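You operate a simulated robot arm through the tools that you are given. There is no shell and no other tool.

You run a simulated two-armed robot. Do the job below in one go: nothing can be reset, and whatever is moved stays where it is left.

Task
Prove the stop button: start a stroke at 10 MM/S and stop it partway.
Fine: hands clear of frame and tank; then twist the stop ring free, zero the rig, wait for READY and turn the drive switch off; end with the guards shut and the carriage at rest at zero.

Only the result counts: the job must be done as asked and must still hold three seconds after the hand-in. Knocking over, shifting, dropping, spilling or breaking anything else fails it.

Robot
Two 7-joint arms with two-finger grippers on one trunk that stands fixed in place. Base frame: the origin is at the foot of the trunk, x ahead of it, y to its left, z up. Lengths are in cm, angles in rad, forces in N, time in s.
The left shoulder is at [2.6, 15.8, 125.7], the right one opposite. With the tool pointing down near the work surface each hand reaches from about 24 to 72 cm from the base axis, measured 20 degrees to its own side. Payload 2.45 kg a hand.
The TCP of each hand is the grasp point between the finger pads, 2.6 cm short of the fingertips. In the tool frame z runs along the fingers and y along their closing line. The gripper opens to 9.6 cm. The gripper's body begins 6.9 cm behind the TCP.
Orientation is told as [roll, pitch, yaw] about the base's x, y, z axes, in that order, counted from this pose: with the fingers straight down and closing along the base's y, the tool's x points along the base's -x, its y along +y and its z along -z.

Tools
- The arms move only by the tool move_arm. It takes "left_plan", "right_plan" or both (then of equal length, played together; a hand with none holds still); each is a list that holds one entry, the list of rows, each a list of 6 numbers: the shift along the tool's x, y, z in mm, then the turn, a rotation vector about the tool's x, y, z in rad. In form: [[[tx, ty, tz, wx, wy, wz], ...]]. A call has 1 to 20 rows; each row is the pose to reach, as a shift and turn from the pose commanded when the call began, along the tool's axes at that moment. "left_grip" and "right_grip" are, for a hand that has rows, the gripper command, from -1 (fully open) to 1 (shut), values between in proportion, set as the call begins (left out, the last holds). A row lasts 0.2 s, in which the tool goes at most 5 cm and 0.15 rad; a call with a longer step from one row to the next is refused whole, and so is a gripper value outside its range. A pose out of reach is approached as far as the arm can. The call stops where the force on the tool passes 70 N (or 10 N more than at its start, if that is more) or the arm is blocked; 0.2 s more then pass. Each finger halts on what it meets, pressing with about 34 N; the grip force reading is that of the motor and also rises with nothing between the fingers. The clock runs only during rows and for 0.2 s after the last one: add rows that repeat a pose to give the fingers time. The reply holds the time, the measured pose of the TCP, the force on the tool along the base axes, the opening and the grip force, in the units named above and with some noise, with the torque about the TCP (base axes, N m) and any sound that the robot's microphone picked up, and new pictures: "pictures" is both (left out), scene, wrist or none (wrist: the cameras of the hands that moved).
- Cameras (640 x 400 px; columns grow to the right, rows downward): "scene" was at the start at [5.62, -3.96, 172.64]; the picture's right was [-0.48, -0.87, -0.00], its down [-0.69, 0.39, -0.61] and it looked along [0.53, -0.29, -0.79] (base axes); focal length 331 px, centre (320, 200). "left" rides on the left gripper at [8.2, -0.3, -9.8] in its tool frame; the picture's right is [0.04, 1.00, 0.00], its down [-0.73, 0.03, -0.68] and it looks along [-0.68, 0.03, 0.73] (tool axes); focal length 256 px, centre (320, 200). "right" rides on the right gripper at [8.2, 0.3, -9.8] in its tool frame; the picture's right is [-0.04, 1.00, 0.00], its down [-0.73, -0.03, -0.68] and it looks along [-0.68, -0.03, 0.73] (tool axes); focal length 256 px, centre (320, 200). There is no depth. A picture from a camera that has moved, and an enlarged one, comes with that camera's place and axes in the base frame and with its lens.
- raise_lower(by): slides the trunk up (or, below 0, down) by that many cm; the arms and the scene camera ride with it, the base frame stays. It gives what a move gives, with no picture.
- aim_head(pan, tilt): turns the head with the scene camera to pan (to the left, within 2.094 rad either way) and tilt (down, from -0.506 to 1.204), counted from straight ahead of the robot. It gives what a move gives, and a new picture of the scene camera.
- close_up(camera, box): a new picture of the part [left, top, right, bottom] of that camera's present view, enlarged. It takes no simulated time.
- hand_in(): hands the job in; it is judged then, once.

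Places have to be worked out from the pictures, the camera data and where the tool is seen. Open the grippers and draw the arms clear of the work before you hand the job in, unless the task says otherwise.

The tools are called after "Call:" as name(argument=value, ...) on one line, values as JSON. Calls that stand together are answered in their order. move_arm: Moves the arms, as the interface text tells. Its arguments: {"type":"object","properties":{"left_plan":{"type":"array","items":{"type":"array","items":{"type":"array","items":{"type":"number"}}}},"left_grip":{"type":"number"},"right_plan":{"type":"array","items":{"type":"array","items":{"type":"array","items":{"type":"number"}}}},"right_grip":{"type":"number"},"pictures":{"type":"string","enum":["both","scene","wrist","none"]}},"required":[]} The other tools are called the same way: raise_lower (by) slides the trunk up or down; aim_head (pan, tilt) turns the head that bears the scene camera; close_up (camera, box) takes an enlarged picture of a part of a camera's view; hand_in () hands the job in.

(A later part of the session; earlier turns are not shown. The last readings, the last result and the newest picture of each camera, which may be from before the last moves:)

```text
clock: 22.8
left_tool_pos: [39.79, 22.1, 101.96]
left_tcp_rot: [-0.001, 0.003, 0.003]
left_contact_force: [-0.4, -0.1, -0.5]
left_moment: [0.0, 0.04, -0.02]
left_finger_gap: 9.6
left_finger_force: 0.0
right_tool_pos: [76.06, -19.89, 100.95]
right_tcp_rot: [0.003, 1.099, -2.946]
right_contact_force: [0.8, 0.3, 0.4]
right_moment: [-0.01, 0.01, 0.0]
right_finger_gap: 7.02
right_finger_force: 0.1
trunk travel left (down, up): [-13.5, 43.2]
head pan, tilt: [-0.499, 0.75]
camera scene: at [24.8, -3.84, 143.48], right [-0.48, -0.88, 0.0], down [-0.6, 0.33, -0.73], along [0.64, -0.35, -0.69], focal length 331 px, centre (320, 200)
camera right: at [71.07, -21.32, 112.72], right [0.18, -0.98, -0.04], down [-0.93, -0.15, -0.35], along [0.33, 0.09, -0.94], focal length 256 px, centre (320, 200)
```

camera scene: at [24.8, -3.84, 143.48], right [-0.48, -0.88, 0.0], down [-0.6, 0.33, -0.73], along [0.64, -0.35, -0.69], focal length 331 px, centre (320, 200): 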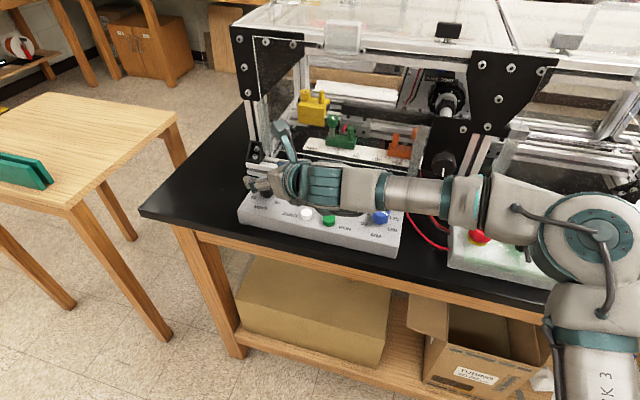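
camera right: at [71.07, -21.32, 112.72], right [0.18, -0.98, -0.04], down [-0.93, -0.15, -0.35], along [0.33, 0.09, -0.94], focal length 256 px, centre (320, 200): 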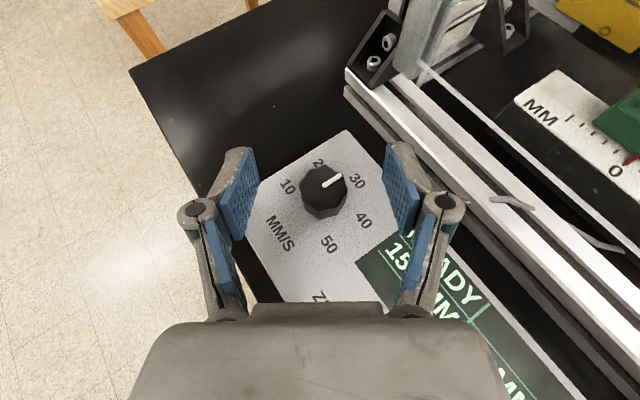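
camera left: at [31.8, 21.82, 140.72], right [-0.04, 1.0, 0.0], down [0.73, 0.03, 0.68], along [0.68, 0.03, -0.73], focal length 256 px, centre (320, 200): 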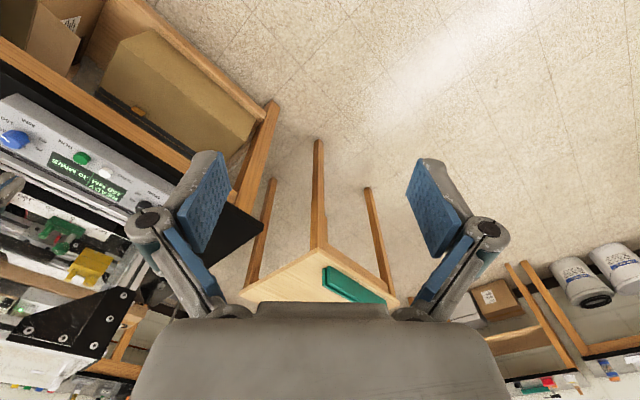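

Reached without clipping; the knob lies centred between the fingers. I'll zoom once more to verify alignment before descending.

Call:
close_up(camera="right", box=[220, 120, 420, 245])

Call:
close_up(camera="scene", box=[220, 130, 420, 255])

```text
3.20 times, centred on (320, 182) of right
camera zoom: at [71.07, -21.32, 112.72], right [0.18, -0.98, -0.04], down [-0.93, -0.15, -0.35], along [0.33, 0.09, -0.94], focal length 819 px, centre (320, 256)
```

zoom: 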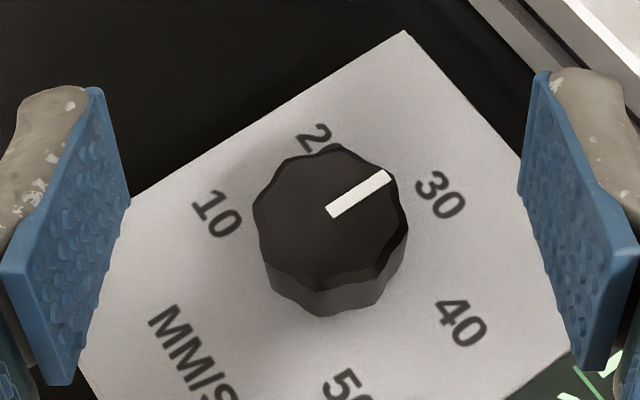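

```text
3.20 times, centred on (320, 192) of scene
camera zoom: at [24.8, -3.84, 143.48], right [-0.48, -0.88, 0.0], down [-0.6, 0.33, -0.73], along [0.64, -0.35, -0.69], focal length 1058 px, centre (320, 224)
```

zoom: 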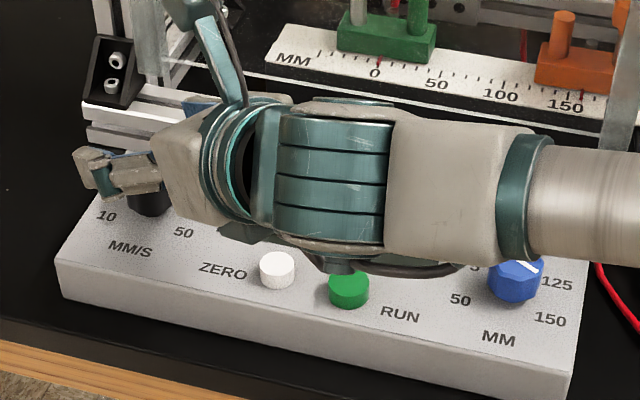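

Alignment is within about 1 mm laterally. Descending 4.2 cm so the pads flank the knob.

Call:
move_arm(right_plan=[[[-10, 0, 4, 0, 0, 0], [-20, 1, 9, 0, 0, 0], [-30, 1, 13, 0, 0, 0], [-38, 1, 17, 0, 0, 0], [-38, 1, 17, 0, 0, 0]]])

```text
clock: 24.0
left_tool_pos: [39.83, 22.19, 102.03]
left_tcp_rot: [-0.001, 0.0, 0.001]
left_contact_force: [-0.5, -0.6, -0.2]
left_moment: [-0.01, 0.02, -0.01]
left_finger_gap: 9.63
left_finger_force: 0.0
right_tool_pos: [75.62, -19.96, 96.75]
right_tcp_rot: [0.004, 1.101, -2.943]
right_contact_force: [-0.6, 0.2, -0.3]
right_moment: [0.0, 0.02, -0.02]
right_finger_gap: 7.0
right_finger_force: 0.1
trunk travel left (down, up): [-13.5, 43.2]
head pan, tilt: [-0.499, 0.75]
camera scene: at [24.58, -3.84, 143.54], right [-0.48, -0.88, 0.0], down [-0.6, 0.33, -0.73], along [0.64, -0.35, -0.69], focal length 331 px, centre (320, 200)
camera right: at [70.59, -21.4, 108.48], right [0.18, -0.98, -0.03], down [-0.93, -0.15, -0.35], along [0.34, 0.09, -0.94], focal length 256 px, centre (320, 200)
```

scene: 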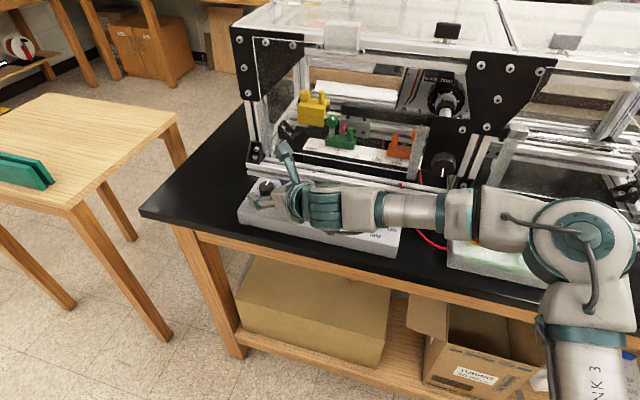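
right: 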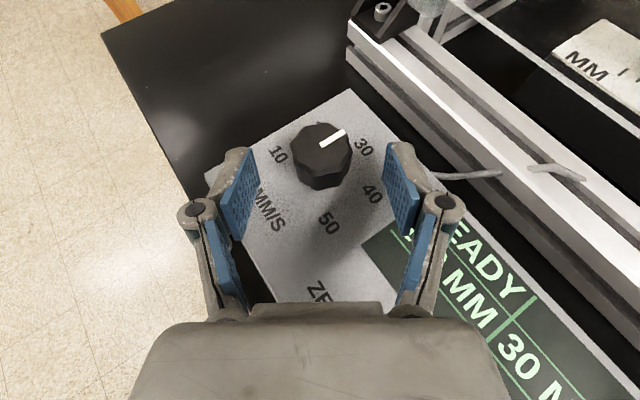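

The knob centre is 1.84 cm ahead of the TCP, near the very tips, so I'll push forward 7.5 mm for a fuller grip before closing.

Call:
move_arm(right_plan=[[[1.7, 0.5, 3.4, 0, 0, 0], [3.4, 1, 6.7, 0, 0, 0], [3.4, 1, 6.7, 0, 0, 0]]], pictures="none")

Call:
move_arm(right_plan=[[[0, 0, 0, 0, 0, 0], [0, 0, 0, 0, 0, 0], [0, 0, 0, 0, 0, 0]]], right_grip=1, pictures="wrist")

```text
clock: 24.8
left_tool_pos: [39.69, 22.06, 102.1]
left_tcp_rot: [-0.002, -0.001, 0.003]
left_contact_force: [0.2, -0.1, -0.5]
left_moment: [0.03, 0.0, 0.02]
left_finger_gap: 9.57
left_finger_force: 0.0
right_tool_pos: [76.29, -20.03, 96.91]
right_tcp_rot: [0.004, 1.101, -2.943]
right_contact_force: [0.4, 1.3, -0.7]
right_moment: [0.04, -0.01, 0.02]
right_finger_gap: 7.0
right_finger_force: 0.1
trunk travel left (down, up): [-13.5, 43.2]
head pan, tilt: [-0.499, 0.75]
```

```text
clock: 25.6
left_tool_pos: [39.74, 22.14, 101.94]
left_tcp_rot: [-0.002, 0.001, 0.003]
left_contact_force: [0.7, 0.2, 1.1]
left_moment: [0.0, 0.01, -0.02]
left_finger_gap: 9.59
left_finger_force: 0.0
right_tool_pos: [76.33, -19.94, 96.91]
right_tcp_rot: [0.003, 1.101, -2.944]
right_contact_force: [-0.6, 0.0, 0.6]
right_moment: [0.04, 0.09, 0.0]
right_finger_gap: 3.11
right_finger_force: 34.3
trunk travel left (down, up): [-13.5, 43.2]
head pan, tilt: [-0.499, 0.75]
camera right: at [71.35, -21.35, 108.59], right [0.18, -0.98, -0.03], down [-0.93, -0.15, -0.35], along [0.34, 0.09, -0.94], focal length 256 px, centre (320, 200)
```

right: 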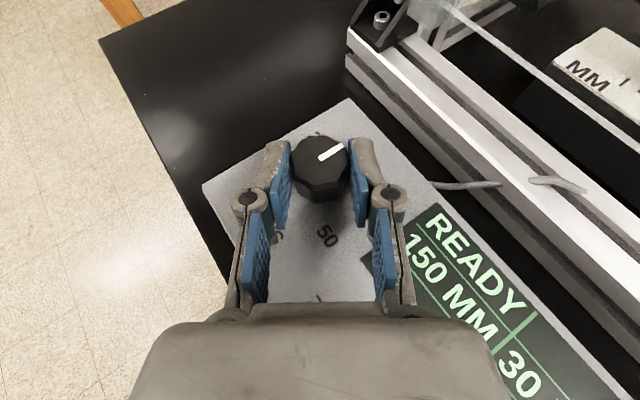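

The grip is firm at 3.1 cm. Now I turn the knob counterclockwise 0.54 rad about its own axis.

Call:
move_arm(right_plan=[[[0.04, 1.36, 0.07, 0.107, 0, -0.0544], [0.15, 2.71, 0.29, 0.2139, 0, -0.1089], [0.33, 4.02, 0.65, 0.3208, 0, -0.1633], [0.58, 5.26, 1.15, 0.4278, 0, -0.2177], [0.74, 5.86, 1.45, 0.4812, 0, -0.2449], [0.74, 5.86, 1.45, 0.4812, 0, -0.2449]]])

```text
clock: 27.0
left_tool_pos: [39.75, 22.2, 102.02]
left_tcp_rot: [-0.004, -0.001, 0.004]
left_contact_force: [0.0, 0.5, -0.2]
left_moment: [0.01, -0.02, -0.01]
left_finger_gap: 9.58
left_finger_force: 0.1
right_tool_pos: [76.68, -20.7, 96.95]
right_tcp_rot: [0.004, 1.103, -2.401]
right_contact_force: [6.8, 2.9, 2.7]
right_moment: [0.68, -0.22, -0.11]
right_finger_gap: 3.09
right_finger_force: 34.1
trunk travel left (down, up): [-13.5, 43.2]
head pan, tilt: [-0.499, 0.75]
camera scene: at [24.72, -3.72, 143.52], right [-0.48, -0.88, 0.0], down [-0.6, 0.33, -0.73], along [0.64, -0.35, -0.69], focal length 331 px, centre (320, 200)
camera right: at [73.09, -24.36, 108.64], right [0.66, -0.75, -0.03], down [-0.71, -0.61, -0.35], along [0.24, 0.25, -0.94], focal length 256 px, centre (320, 200)
```

scene: 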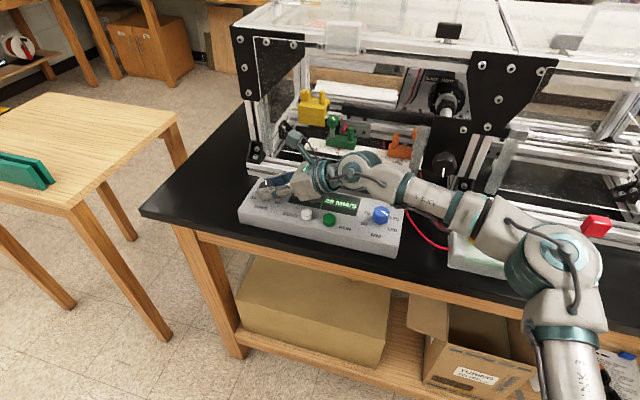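
right: 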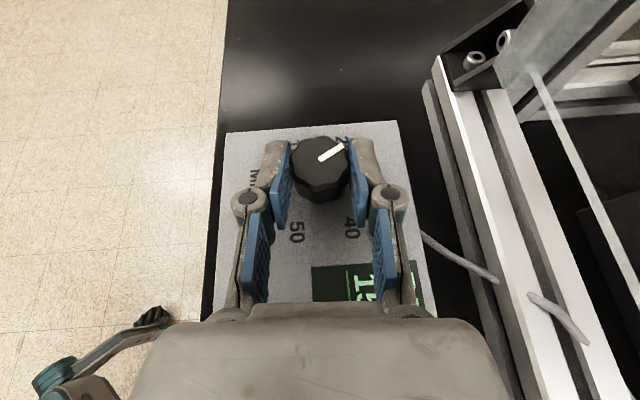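

The knob followed the hand; the display seems to have changed. I'll read it.

Call:
close_up(camera="scene", box=[240, 170, 410, 260])

```text
3.76 times, centred on (325, 215) of scene
camera zoom: at [24.72, -3.72, 143.52], right [-0.48, -0.88, 0.0], down [-0.6, 0.33, -0.73], along [0.64, -0.35, -0.69], focal length 1245 px, centre (301, 144)
```

zoom: 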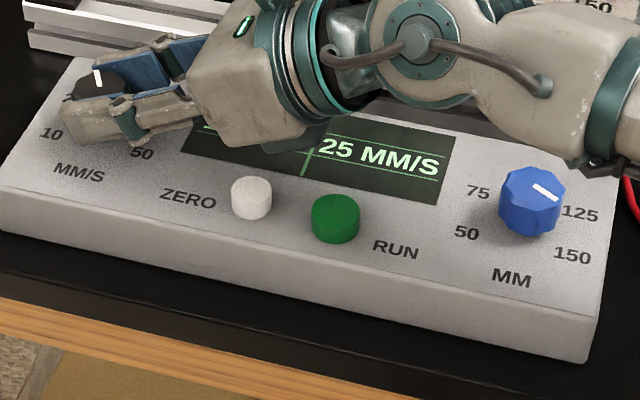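

It reads 25 MM/S: 60° per 10 MM/S as the labels suggest, without snapping back. I'll release, turn the open hand back around the knob, and take another bite.

Call:
move_arm(right_plan=[[[0, 0, 0, 0, 0, 0], [0, 0, 0, 0, 0, 0], [0.04, -1.48, 0.09, -0.1159, 0, 0.059], [0.19, -3.04, 0.37, -0.2406, 0, 0.1225], [0.43, -4.54, 0.84, -0.3654, 0, 0.186], [0.74, -5.86, 1.45, -0.4812, 0, 0.2449], [0.74, -5.86, 1.45, -0.4812, 0, 0.2449]]], right_grip=-0.46, pictures="both")

```text
clock: 28.6
left_tool_pos: [39.59, 22.11, 101.99]
left_tcp_rot: [0.0, 0.0, 0.001]
left_contact_force: [-0.3, -0.7, -0.5]
left_moment: [-0.02, -0.01, 0.03]
left_finger_gap: 9.61
left_finger_force: 0.1
right_tool_pos: [76.41, -20.21, 96.87]
right_tcp_rot: [0.001, 1.101, -2.944]
right_contact_force: [0.7, -0.3, -0.9]
right_moment: [-0.01, 0.0, -0.02]
right_finger_gap: 7.04
right_finger_force: 0.0
right hand out of reach, approached as far as the arm can: row 5
trunk travel left (down, up): [-13.5, 43.2]
head pan, tilt: [-0.499, 0.75]
camera scene: at [24.59, -3.93, 143.53], right [-0.48, -0.88, 0.0], down [-0.6, 0.33, -0.73], along [0.64, -0.35, -0.69], focal length 331 px, centre (320, 200)
camera right: at [71.48, -21.52, 108.58], right [0.18, -0.98, -0.03], down [-0.92, -0.15, -0.35], along [0.34, 0.09, -0.94], focal length 256 px, centre (320, 200)
```

scene: 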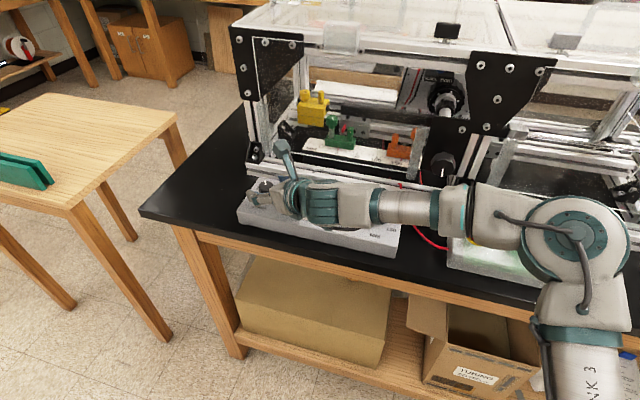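
right: 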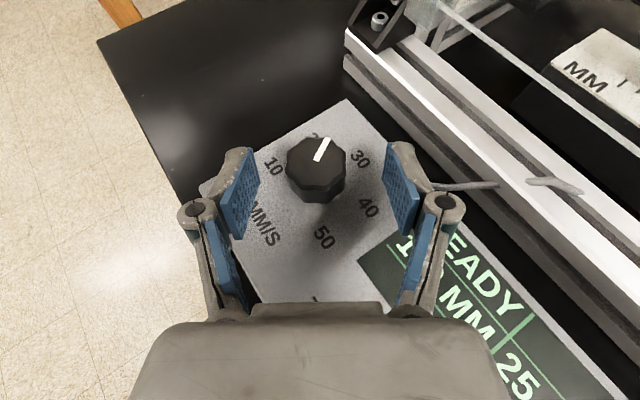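

Display holds 25. I'm about 2.8 mm off-centre to the right, so I'll recentre while closing, then turn another 0.54 rad.

Call:
move_arm(right_plan=[[[0, -2.8, 0, 0, 0, 0], [0, -2.8, 0, 0, 0, 0], [0, -2.8, 0, 0, 0, 0], [0.04, -1.44, 0.07, 0.107, 0, -0.0544], [0.15, -0.09, 0.29, 0.2139, 0, -0.1089], [0.33, 1.22, 0.65, 0.3208, 0, -0.1633], [0.58, 2.46, 1.15, 0.4278, 0, -0.2177], [0.74, 3.06, 1.45, 0.4812, 0, -0.2449], [0.74, 3.06, 1.45, 0.4812, 0, -0.2449]]], right_grip=1)

Call:
close_up(camera="scene", box=[240, 170, 410, 260])

```text
clock: 30.6
left_tool_pos: [39.68, 22.04, 101.85]
left_tcp_rot: [-0.001, -0.001, 0.001]
left_contact_force: [0.1, 0.3, -0.3]
left_moment: [-0.01, -0.02, 0.0]
left_finger_gap: 9.59
left_finger_force: 0.1
right_tool_pos: [76.67, -20.39, 96.78]
right_tcp_rot: [0.003, 1.104, -2.403]
right_contact_force: [5.7, 1.7, 3.9]
right_moment: [0.21, 0.0, -0.04]
right_finger_gap: 3.08
right_finger_force: 33.9
trunk travel left (down, up): [-13.5, 43.2]
head pan, tilt: [-0.499, 0.75]
camera scene: at [24.66, -3.76, 143.53], right [-0.48, -0.88, 0.0], down [-0.6, 0.33, -0.73], along [0.64, -0.35, -0.69], focal length 331 px, centre (320, 200)
camera right: at [73.07, -24.06, 108.57], right [0.66, -0.75, -0.03], down [-0.71, -0.61, -0.35], along [0.24, 0.25, -0.94], focal length 256 px, centre (320, 200)
```

scene: 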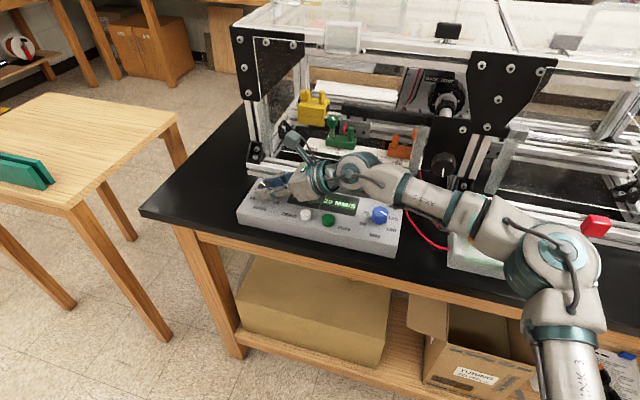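
right: 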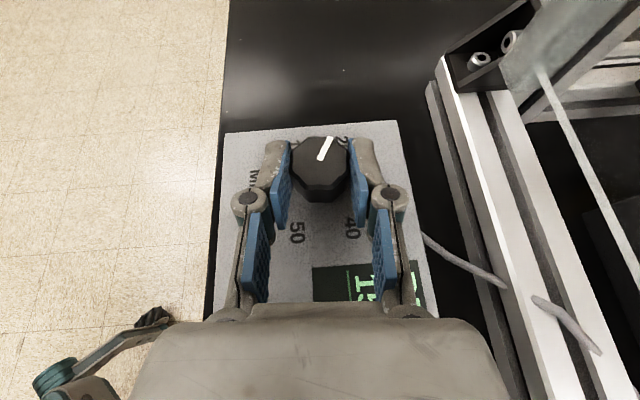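

```text
3.76 times, centred on (325, 215) of scene
camera zoom: at [24.66, -3.76, 143.53], right [-0.48, -0.88, 0.0], down [-0.6, 0.33, -0.73], along [0.64, -0.35, -0.69], focal length 1245 px, centre (301, 144)
```

zoom: 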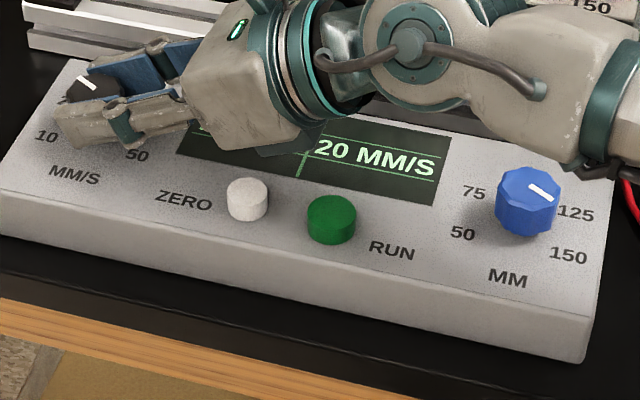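

Now 20 MM/S. Releasing and turning back for the next bite.

Call:
move_arm(right_plan=[[[0, 0, 0, 0, 0, 0], [0, 0, 0, 0, 0, 0], [0.04, -1.48, 0.09, -0.1159, 0, 0.059], [0.19, -3.04, 0.37, -0.2406, 0, 0.1225], [0.43, -4.54, 0.84, -0.3654, 0, 0.186], [0.74, -5.86, 1.45, -0.4812, 0, 0.2449], [0.74, -5.86, 1.45, -0.4812, 0, 0.2449]]], right_grip=-0.46, pictures="wrist")

```text
clock: 32.2
left_tool_pos: [39.7, 22.14, 101.86]
left_tcp_rot: [-0.002, -0.001, 0.001]
left_contact_force: [0.4, -0.1, 0.0]
left_moment: [0.03, 0.02, 0.0]
left_finger_gap: 9.58
left_finger_force: 0.0
right_tool_pos: [76.27, -19.92, 96.81]
right_tcp_rot: [0.0, 1.102, -2.943]
right_contact_force: [-0.2, 0.3, -0.4]
right_moment: [-0.03, -0.02, -0.02]
right_finger_gap: 7.0
right_finger_force: 0.0
trunk travel left (down, up): [-13.5, 43.2]
head pan, tilt: [-0.499, 0.75]
camera right: at [71.37, -21.26, 108.57], right [0.18, -0.98, -0.03], down [-0.93, -0.15, -0.35], along [0.34, 0.09, -0.94], focal length 256 px, centre (320, 200)
```

right: 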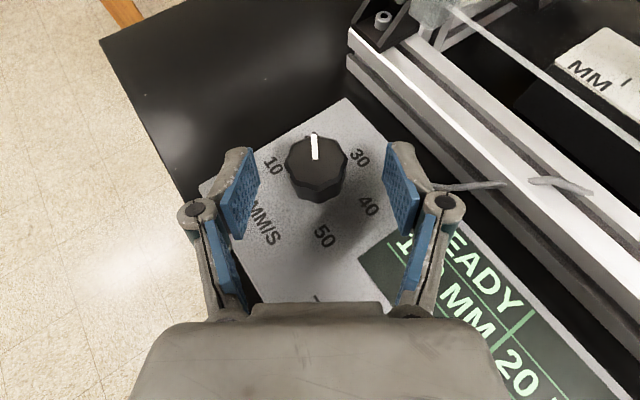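

Centred at about the first grip pose; display holds 20. Closing and turning another 0.54 rad.

Call:
move_arm(right_plan=[[[0, 0, 0, 0, 0, 0], [0, 0, 0, 0, 0, 0], [0, 0, 0, 0, 0, 0], [0.04, 1.36, 0.07, 0.107, 0, -0.0544], [0.15, 2.71, 0.29, 0.2139, 0, -0.1089], [0.33, 4.02, 0.65, 0.3208, 0, -0.1633], [0.58, 5.26, 1.15, 0.4278, 0, -0.2177], [0.74, 5.86, 1.45, 0.4812, 0, -0.2449], [0.74, 5.86, 1.45, 0.4812, 0, -0.2449]]], right_grip=1, pictures="wrist")

Call:
close_up(camera="scene", box=[240, 170, 410, 260])

```text
clock: 34.2
left_tool_pos: [39.68, 22.18, 102.06]
left_tcp_rot: [-0.002, 0.0, 0.002]
left_contact_force: [-0.4, 0.6, 0.3]
left_moment: [0.01, -0.02, 0.02]
left_finger_gap: 9.61
left_finger_force: 0.1
right_tool_pos: [76.63, -20.45, 96.81]
right_tcp_rot: [0.006, 1.103, -2.403]
right_contact_force: [5.3, 0.4, 2.8]
right_moment: [0.24, -0.14, -0.03]
right_finger_gap: 3.13
right_finger_force: 34.0
trunk travel left (down, up): [-13.5, 43.2]
head pan, tilt: [-0.499, 0.75]
camera right: at [73.03, -24.08, 108.64], right [0.66, -0.75, -0.03], down [-0.71, -0.61, -0.35], along [0.24, 0.25, -0.94], focal length 256 px, centre (320, 200)
```

right: 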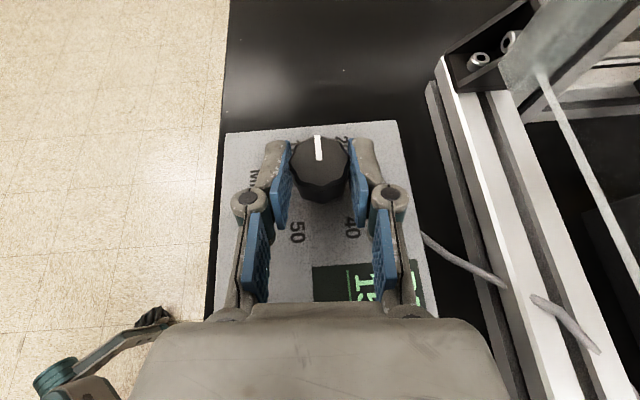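

```text
3.76 times, centred on (325, 215) of scene
camera zoom: at [24.67, -3.8, 143.53], right [-0.48, -0.88, 0.0], down [-0.6, 0.33, -0.73], along [0.64, -0.35, -0.69], focal length 1245 px, centre (301, 144)
```

zoom: 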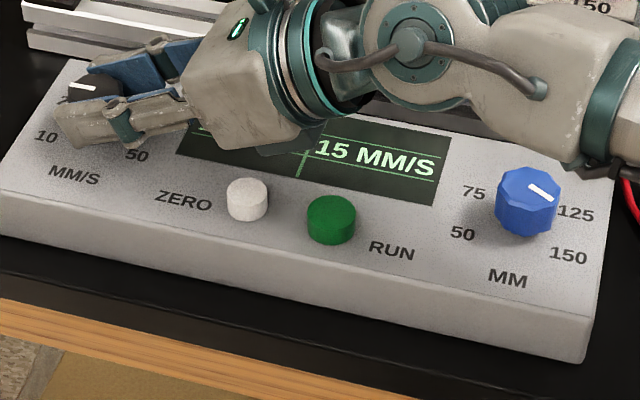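

15 MM/S now; one more bite should give 10.

Call:
move_arm(right_plan=[[[0, 0, 0, 0, 0, 0], [0, 0, 0, 0, 0, 0], [0.04, -1.48, 0.09, -0.1159, 0, 0.059], [0.19, -3.04, 0.37, -0.2406, 0, 0.1225], [0.43, -4.54, 0.84, -0.3654, 0, 0.186], [0.74, -5.86, 1.45, -0.4812, 0, 0.2449], [0.74, -5.86, 1.45, -0.4812, 0, 0.2449]]], right_grip=-0.46, pictures="wrist")

Call:
close_up(camera="right", box=[220, 100, 420, 225])

```text
clock: 35.8
left_tool_pos: [39.65, 21.96, 102.02]
left_tcp_rot: [-0.002, -0.001, 0.001]
left_contact_force: [-0.2, 0.2, -0.1]
left_moment: [0.0, -0.01, 0.0]
left_finger_gap: 9.6
left_finger_force: 0.0
right_tool_pos: [76.38, -20.0, 96.88]
right_tcp_rot: [0.002, 1.1, -2.945]
right_contact_force: [-0.3, -0.5, 0.2]
right_moment: [-0.03, -0.02, 0.0]
right_finger_gap: 7.02
right_finger_force: 0.1
trunk travel left (down, up): [-13.5, 43.2]
head pan, tilt: [-0.499, 0.75]
camera right: at [71.36, -21.34, 108.53], right [0.18, -0.98, -0.04], down [-0.93, -0.15, -0.35], along [0.34, 0.09, -0.94], focal length 256 px, centre (320, 200)
```

right: 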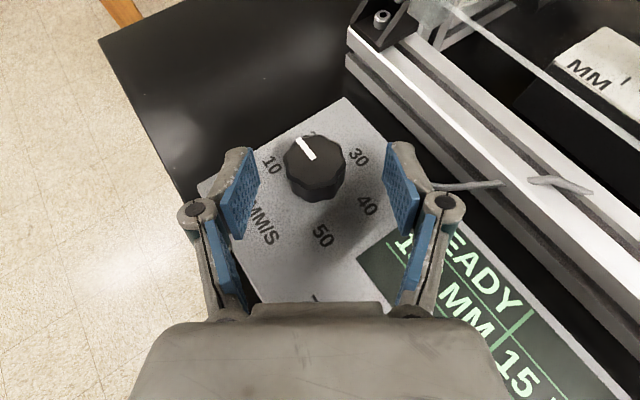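

```text
3.20 times, centred on (320, 162) of right
camera zoom: at [71.36, -21.34, 108.53], right [0.18, -0.98, -0.04], down [-0.93, -0.15, -0.35], along [0.34, 0.09, -0.94], focal length 819 px, centre (320, 320)
```

zoom: 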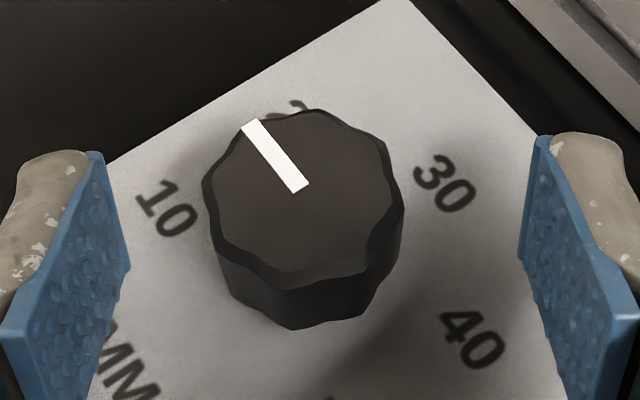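

The pointer is about 28–30° short of 10. Closing and turning a last 0.52 rad.

Call:
move_arm(right_plan=[[[0, 0, 0, 0, 0, 0], [0, 0, 0, 0, 0, 0], [0, 0, 0, 0, 0, 0], [0.04, 1.36, 0.07, 0.107, 0, -0.0544], [0.15, 2.71, 0.29, 0.2139, 0, -0.1089], [0.33, 4.02, 0.65, 0.3208, 0, -0.1633], [0.58, 5.26, 1.15, 0.4278, 0, -0.2177], [0.68, 5.66, 1.34, 0.4634, 0, -0.2359], [0.68, 5.66, 1.34, 0.4634, 0, -0.2359]]], right_grip=1, pictures="wrist")

Call:
close_up(camera="scene", box=[240, 170, 410, 260])

```text
clock: 37.8
left_tool_pos: [39.71, 22.15, 102.0]
left_tcp_rot: [-0.001, 0.0, 0.003]
left_contact_force: [-0.1, 0.5, 0.3]
left_moment: [-0.01, -0.02, -0.03]
left_finger_gap: 9.62
left_finger_force: 0.0
right_tool_pos: [76.82, -20.45, 96.93]
right_tcp_rot: [0.004, 1.104, -2.42]
right_contact_force: [5.8, 0.3, 6.5]
right_moment: [0.55, -0.34, -0.05]
right_finger_gap: 3.11
right_finger_force: 33.9
trunk travel left (down, up): [-13.5, 43.2]
head pan, tilt: [-0.499, 0.75]
camera right: at [73.01, -24.14, 108.58], right [0.64, -0.77, -0.03], down [-0.73, -0.59, -0.35], along [0.25, 0.25, -0.94], focal length 256 px, centre (320, 200)
```

right: 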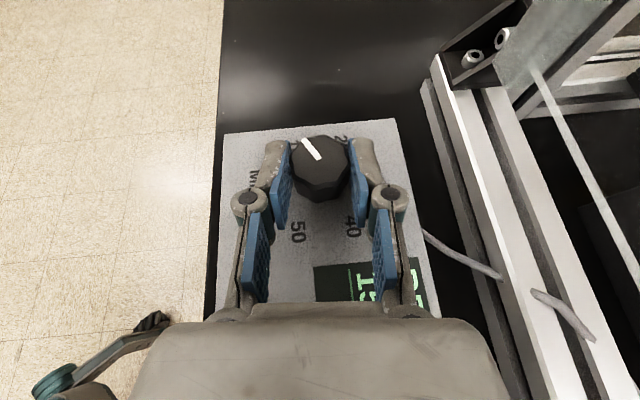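

```text
3.76 times, centred on (325, 215) of scene
camera zoom: at [24.6, -3.8, 143.54], right [-0.48, -0.88, 0.0], down [-0.6, 0.33, -0.73], along [0.64, -0.35, -0.69], focal length 1245 px, centre (301, 144)
```

zoom: 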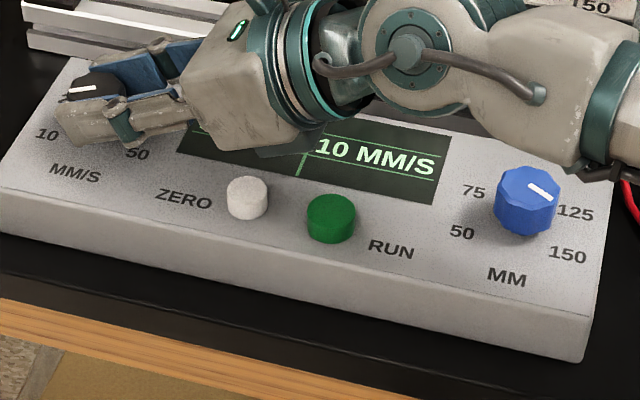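

Display reads 10 MM/S. I'll open and lift straight up off the knob.

Call:
move_arm(right_plan=[[[0, 0, 0, 0, 0, 0], [0, 0, 0, 0, 0, 0], [18, 0, -9, 0, 0, 0], [36, 0, -18, 0, 0, 0], [71, 0, -36, 0, 0, 0]]], right_grip=-0.46)

Call:
close_up(camera="scene", box=[230, 150, 420, 260])

Call:
close_up(camera="right", box=[200, 100, 460, 300])

```text
clock: 39.0
left_tool_pos: [39.53, 22.2, 102.04]
left_tcp_rot: [-0.001, 0.0, 0.0]
left_contact_force: [-0.9, 1.4, -0.5]
left_moment: [0.01, 0.0, -0.03]
left_finger_gap: 9.62
left_finger_force: 0.0
right_tool_pos: [76.71, -20.53, 104.87]
right_tcp_rot: [0.008, 1.101, -2.42]
right_contact_force: [-0.7, 0.3, -0.7]
right_moment: [-0.03, -0.01, -0.01]
right_finger_gap: 7.01
right_finger_force: 0.1
trunk travel left (down, up): [-13.5, 43.2]
head pan, tilt: [-0.499, 0.75]
camera scene: at [24.45, -3.76, 143.58], right [-0.48, -0.88, 0.0], down [-0.6, 0.33, -0.73], along [0.64, -0.35, -0.68], focal length 331 px, centre (320, 200)
camera right: at [72.98, -24.15, 116.68], right [0.64, -0.77, -0.03], down [-0.73, -0.59, -0.35], along [0.25, 0.25, -0.94], focal length 256 px, centre (320, 200)
```

scene: 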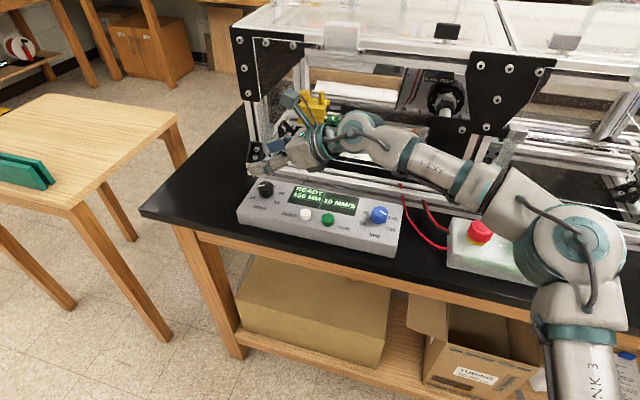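
right: 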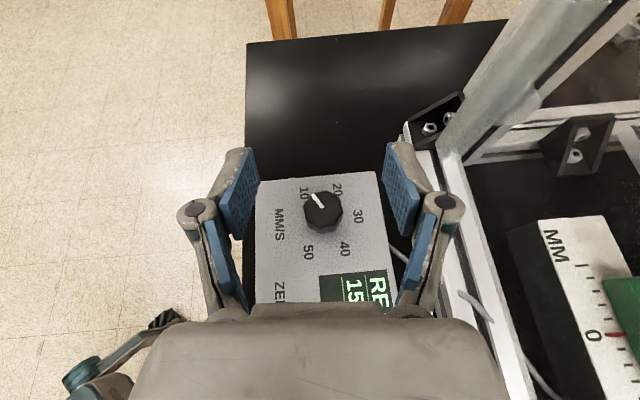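

```text
3.37 times, centred on (325, 205) of scene
camera zoom: at [24.45, -3.76, 143.58], right [-0.48, -0.88, 0.0], down [-0.6, 0.33, -0.73], along [0.64, -0.35, -0.68], focal length 1114 px, centre (303, 183)
```

zoom: 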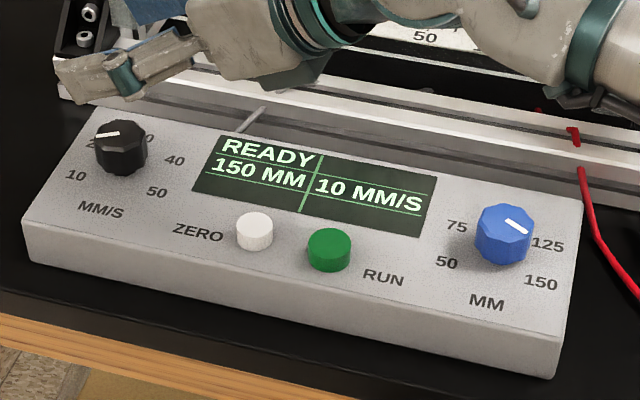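

```text
2.00 times, centred on (330, 200) of right
camera zoom: at [72.98, -24.15, 116.68], right [0.64, -0.77, -0.03], down [-0.73, -0.59, -0.35], along [0.25, 0.25, -0.94], focal length 512 px, centre (300, 200)
```

zoom: 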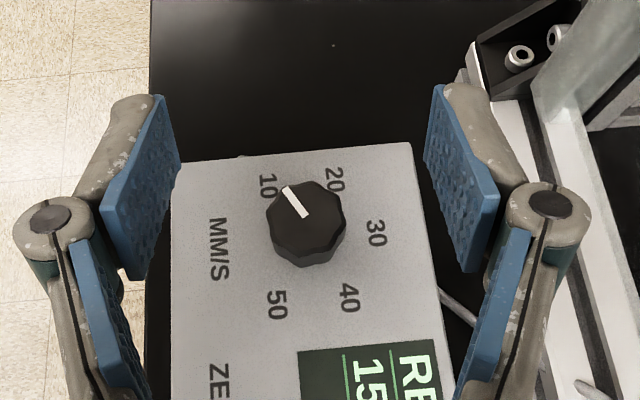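

Settings are READY, 150 MM, 10 MM/S. I'll withdraw the hand away from the frame and swing its pointing direction to yaw -0.3, preparing for the button presses.

Call:
move_arm(right_plan=[[[0, -40, 0, -0.1136, 0, 0.0578], [0, -80, 0, -0.2272, 0, 0.1157], [-6, -79, -16, -0.3409, 0, 0.1735], [-13, -78, -33, -0.4545, 0, 0.2314], [-19, -77, -49, -0.5681, 0, 0.2892], [-26, -75, -65, -0.6818, 0, 0.347], [-32, -74, -82, -0.7954, 0, 0.4049], [-39, -73, -98, -0.909, 0, 0.4627]]], right_grip=1, pictures="none")

Call:
raise_lower(by=15)

```text
clock: 40.8
left_tool_pos: [39.65, 22.36, 101.94]
left_tcp_rot: [-0.002, 0.0, 0.001]
left_contact_force: [0.6, -0.4, 0.3]
left_moment: [-0.01, -0.03, 0.01]
left_finger_gap: 9.62
left_finger_force: 0.0
right_tool_pos: [63.79, -21.57, 105.58]
right_tcp_rot: [0.002, 1.1, 2.836]
right_contact_force: [-0.5, 0.2, 0.4]
right_moment: [0.0, -0.02, -0.02]
right_finger_gap: 0.03
right_finger_force: 28.7
trunk travel left (down, up): [-13.5, 43.2]
head pan, tilt: [-0.499, 0.75]
```

```text
clock: 42.5
left_tool_pos: [39.8, 22.12, 116.85]
left_tcp_rot: [-0.002, 0.002, 0.002]
left_contact_force: [-0.3, -0.3, -0.2]
left_moment: [0.01, 0.01, -0.01]
left_finger_gap: 9.6
left_finger_force: 0.0
right_tool_pos: [63.93, -21.72, 120.68]
right_tcp_rot: [0.004, 1.099, 2.841]
right_contact_force: [-0.6, 0.7, -0.5]
right_moment: [-0.04, 0.01, -0.05]
right_finger_gap: 0.0
right_finger_force: 28.6
trunk travel left (down, up): [-28.5, 28.2]
head pan, tilt: [-0.499, 0.75]
```

Now I reduce the tilt to 0.5 and bring the closed fingertips above RUN at about z 106.

Call:
move_arm(right_plan=[[[-24, 11, 16, 0, -0.12, 0], [-47, 22, 32, 0, -0.24, 0], [-71, 32, 49, 0, -0.36, 0], [-94, 43, 65, 0, -0.48, 0], [-118, 54, 81, 0, -0.6, 0]]])

```text
clock: 43.8
left_tool_pos: [39.76, 22.18, 116.83]
left_tcp_rot: [-0.002, -0.001, 0.002]
left_contact_force: [0.6, 0.3, 0.2]
left_moment: [0.05, 0.04, 0.0]
left_finger_gap: 9.61
left_finger_force: 0.0
right_tool_pos: [64.16, -27.62, 106.81]
right_tcp_rot: [-0.001, 0.499, 2.838]
right_contact_force: [0.0, 0.3, -0.7]
right_moment: [0.05, -0.03, -0.02]
right_finger_gap: 0.01
right_finger_force: 28.6
trunk travel left (down, up): [-28.5, 28.2]
head pan, tilt: [-0.499, 0.75]
camera scene: at [11.62, -3.91, 159.87], right [-0.48, -0.88, 0.0], down [-0.6, 0.33, -0.73], along [0.64, -0.35, -0.69], focal length 331 px, centre (320, 200)
camera right: at [66.42, -28.7, 119.36], right [-0.33, -0.94, -0.02], down [-0.92, 0.32, 0.24], along [-0.23, 0.1, -0.97], focal length 256 px, centre (320, 200)
```

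scene: 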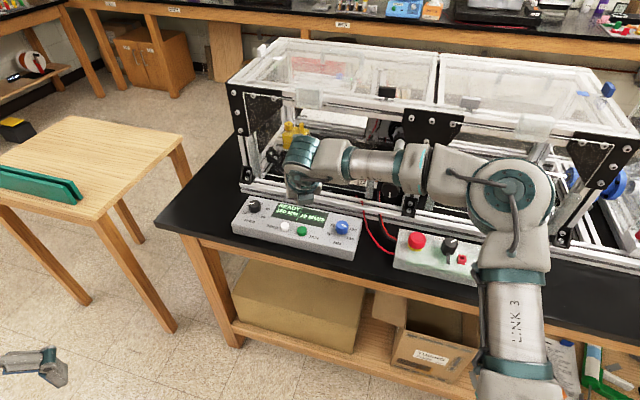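
right: 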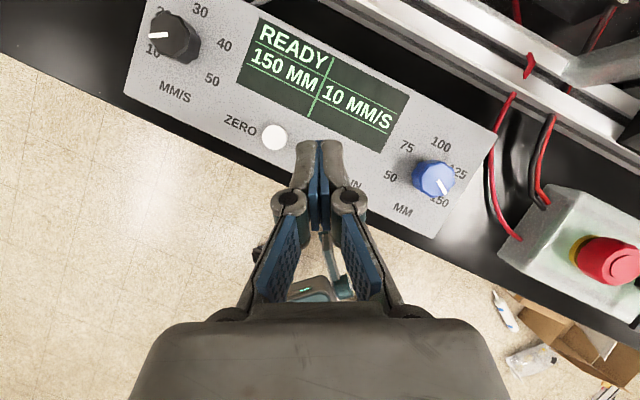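

The wrist camera confirms READY, 150 MM, 10 MM/S, and predicted button positions match (ZERO where expected, STOP at about (46.4,-50.5,96.6)). Now I press RUN with the closed fingertips and lift off.

Call:
move_arm(right_plan=[[[-13, -2, 21.4, 0, 0, 0], [-25, -2, 43.4, 0, 0, 0], [-34.6, -2, 60.9, 0, 0, 0], [-37.4, -2, 66.2, 0, 0, 0], [-39.8, -2, 70.6, 0, 0, 0], [-41.7, -2, 74.1, 0, 0, 0], [-43.7, -2, 77.6, 0, 0, 0], [-45.1, -2, 80.2, 0, 0, 0]]], pictures="both")

```text
clock: 45.5
left_tool_pos: [39.6, 22.17, 116.97]
left_tcp_rot: [-0.001, -0.002, 0.004]
left_contact_force: [0.0, 0.7, 0.8]
left_moment: [-0.01, -0.03, 0.02]
left_finger_gap: 9.6
left_finger_force: 0.0
right_tool_pos: [64.03, -27.25, 97.59]
right_tcp_rot: [0.001, 0.507, 2.837]
right_contact_force: [4.1, -1.7, 12.1]
right_moment: [-0.04, -0.15, 0.04]
right_finger_gap: 0.59
right_finger_force: 28.5
trunk travel left (down, up): [-28.5, 28.2]
head pan, tilt: [-0.499, 0.75]
heard: click
camera scene: at [11.32, -3.75, 159.94], right [-0.48, -0.88, 0.0], down [-0.6, 0.33, -0.73], along [0.64, -0.35, -0.68], focal length 331 px, centre (320, 200)
camera right: at [66.11, -28.4, 110.15], right [-0.33, -0.94, -0.02], down [-0.92, 0.32, 0.24], along [-0.22, 0.1, -0.97], focal length 256 px, centre (320, 200)
```

scene: 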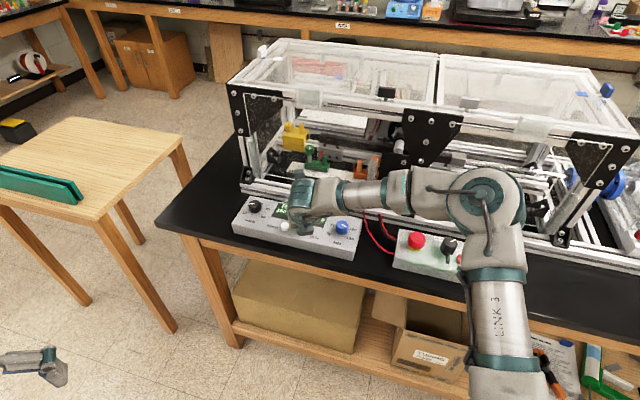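
right: 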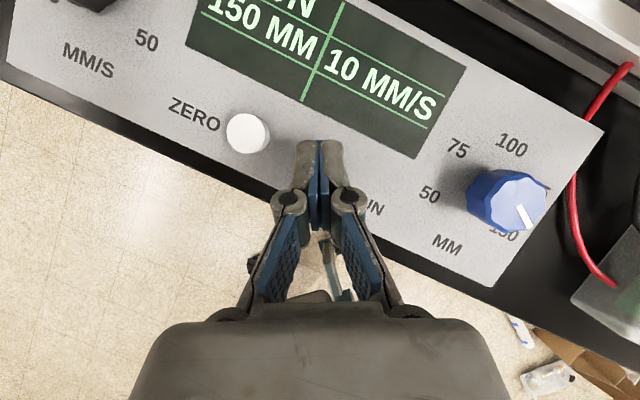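

A click was heard and the display shows RUN. The stroke is under way; I lift and carry the fingertips over to the STOP button.

Call:
move_arm(right_plan=[[[19.2, 0, -35.1, 0, 0, 0], [30.5, 15.4, -67.7, 0, 0, 0], [16.4, 58.5, -75.4, 0, 0, 0], [2.4, 101.4, -83, 0, 0, 0], [-11.7, 144.5, -90.7, 0, 0, 0], [-25.8, 187.5, -98.4, 0, 0, 0], [-39.8, 230.5, -106.1, 0, 0, 0], [-54, 273.5, -113.8, 0, 0, 0]]], pictures="both")

```text
clock: 47.4
left_tool_pos: [39.41, 21.87, 117.12]
left_tcp_rot: [0.002, -0.001, 0.002]
left_contact_force: [0.0, 0.0, 0.9]
left_moment: [0.02, -0.02, -0.03]
left_finger_gap: 9.6
left_finger_force: 0.1
right_tool_pos: [45.83, -50.43, 104.58]
right_tcp_rot: [-0.005, 0.499, 2.838]
right_contact_force: [-0.6, 0.7, -0.6]
right_moment: [0.01, -0.01, 0.01]
right_finger_gap: 0.0
right_finger_force: 28.3
trunk travel left (down, up): [-28.5, 28.2]
head pan, tilt: [-0.499, 0.75]
camera scene: at [11.04, -4.29, 159.92], right [-0.48, -0.88, 0.0], down [-0.6, 0.33, -0.73], along [0.64, -0.35, -0.68], focal length 331 px, centre (320, 200)
camera right: at [48.06, -51.5, 117.1], right [-0.33, -0.94, -0.02], down [-0.92, 0.32, 0.24], along [-0.22, 0.1, -0.97], focal length 256 px, centre (320, 200)
```

scene: 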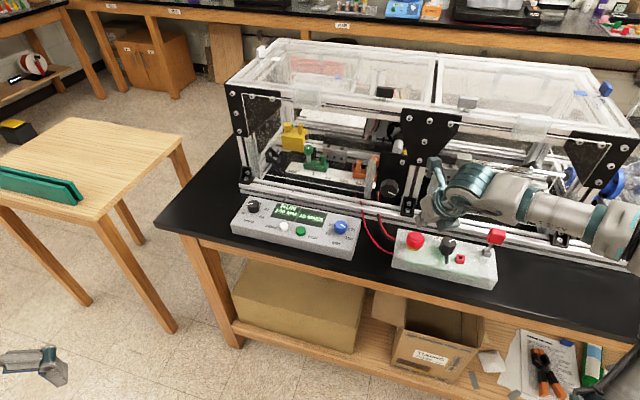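
right: 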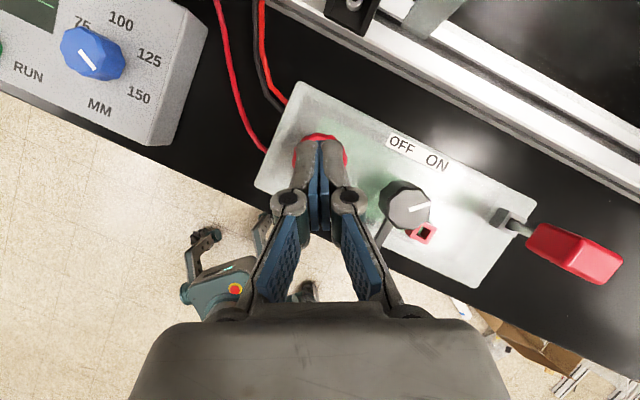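

Running, and the fingertips are directly over the STOP mushroom. Pressing it down now.

Call:
move_arm(right_plan=[[[-16.8, 0, 30.7, 0, 0, 0], [-23, 0, 42.1, 0, 0, 0], [-25.9, 0, 47.4, 0, 0, 0], [-27.8, 0, 50.9, 0, 0, 0], [-29.7, 0, 54.4, 0, 0, 0], [-31.2, 0, 57, 0, 0, 0]]], pictures="both")

```text
clock: 48.6
left_tool_pos: [39.33, 22.37, 117.02]
left_tcp_rot: [-0.003, -0.002, 0.002]
left_contact_force: [0.4, 0.5, -0.1]
left_moment: [0.06, 0.01, -0.02]
left_finger_gap: 9.62
left_finger_force: 0.1
right_tool_pos: [46.65, -50.52, 99.87]
right_tcp_rot: [0.008, 0.536, 2.843]
right_contact_force: [-15.1, 3.3, 34.6]
right_moment: [0.07, 0.34, 0.06]
right_finger_gap: 0.63
right_finger_force: 28.2
trunk travel left (down, up): [-28.5, 28.2]
head pan, tilt: [-0.499, 0.75]
heard: click
stopped in row 6 (right hand): the force on the tool passed its limit at 73 N (the readings are from after the stop); the commanded pose is now the measured one
camera scene: at [10.57, -3.41, 159.96], right [-0.48, -0.88, 0.0], down [-0.6, 0.32, -0.73], along [0.64, -0.35, -0.68], focal length 331 px, centre (320, 200)
camera right: at [48.41, -51.32, 112.63], right [-0.33, -0.94, -0.01], down [-0.92, 0.32, 0.21], along [-0.19, 0.08, -0.98], focal length 256 px, centre (320, 200)
```

scene: 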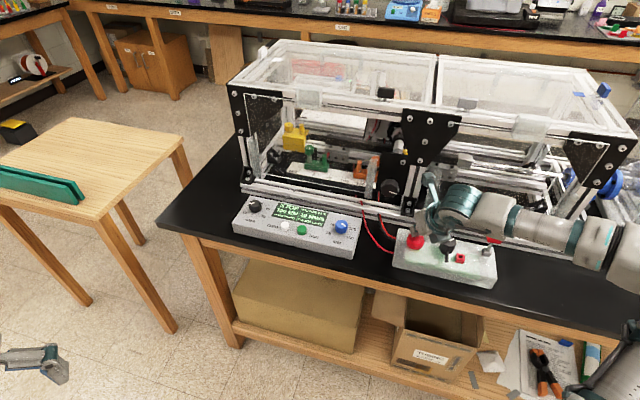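
right: 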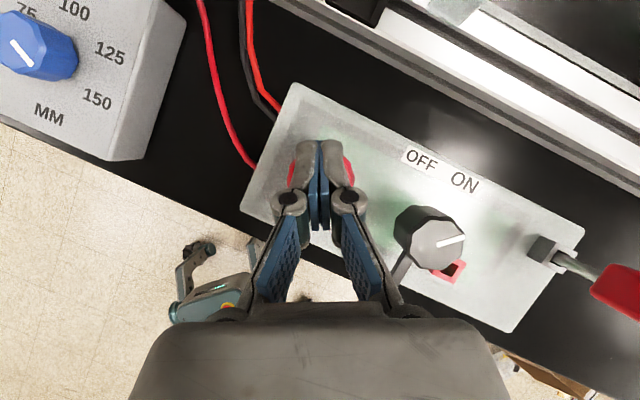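

A click was heard and the call ended on force. I'll read the display and the carriage.

Call:
close_up(camera="scene", box=[225, 180, 365, 262])

Call:
close_up(camera="scene", box=[380, 170, 520, 292])

Call:
close_up(camera="scene", box=[230, 100, 440, 220])

```text
4.57 times, centred on (295, 221) of scene
camera zoom: at [10.57, -3.41, 159.96], right [-0.48, -0.88, 0.0], down [-0.6, 0.32, -0.73], along [0.64, -0.35, -0.68], focal length 1512 px, centre (434, 104)
```

zoom: 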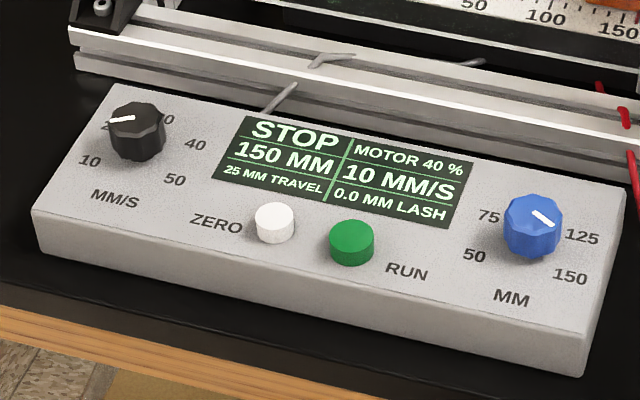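

```text
3.28 times, centred on (450, 231) of scene
camera zoom: at [10.57, -3.41, 159.96], right [-0.48, -0.88, 0.0], down [-0.6, 0.32, -0.73], along [0.64, -0.35, -0.68], focal length 1084 px, centre (-106, 98)
```

zoom: 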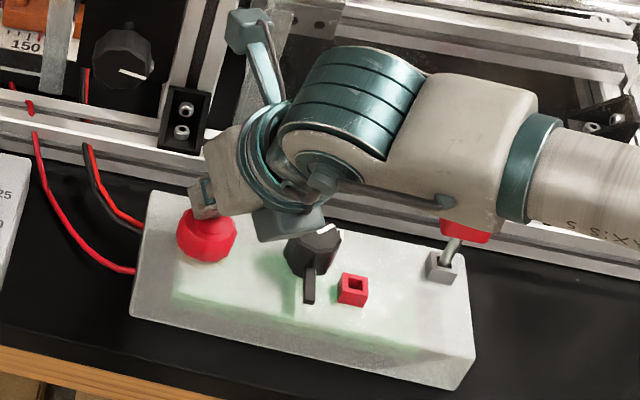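

```text
3.05 times, centred on (335, 160) of scene
camera zoom: at [10.57, -3.41, 159.96], right [-0.48, -0.88, 0.0], down [-0.6, 0.32, -0.73], along [0.64, -0.35, -0.68], focal length 1008 px, centre (274, 322)
```

zoom: 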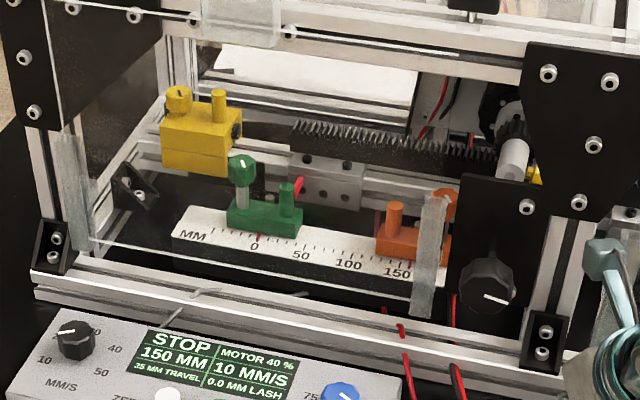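

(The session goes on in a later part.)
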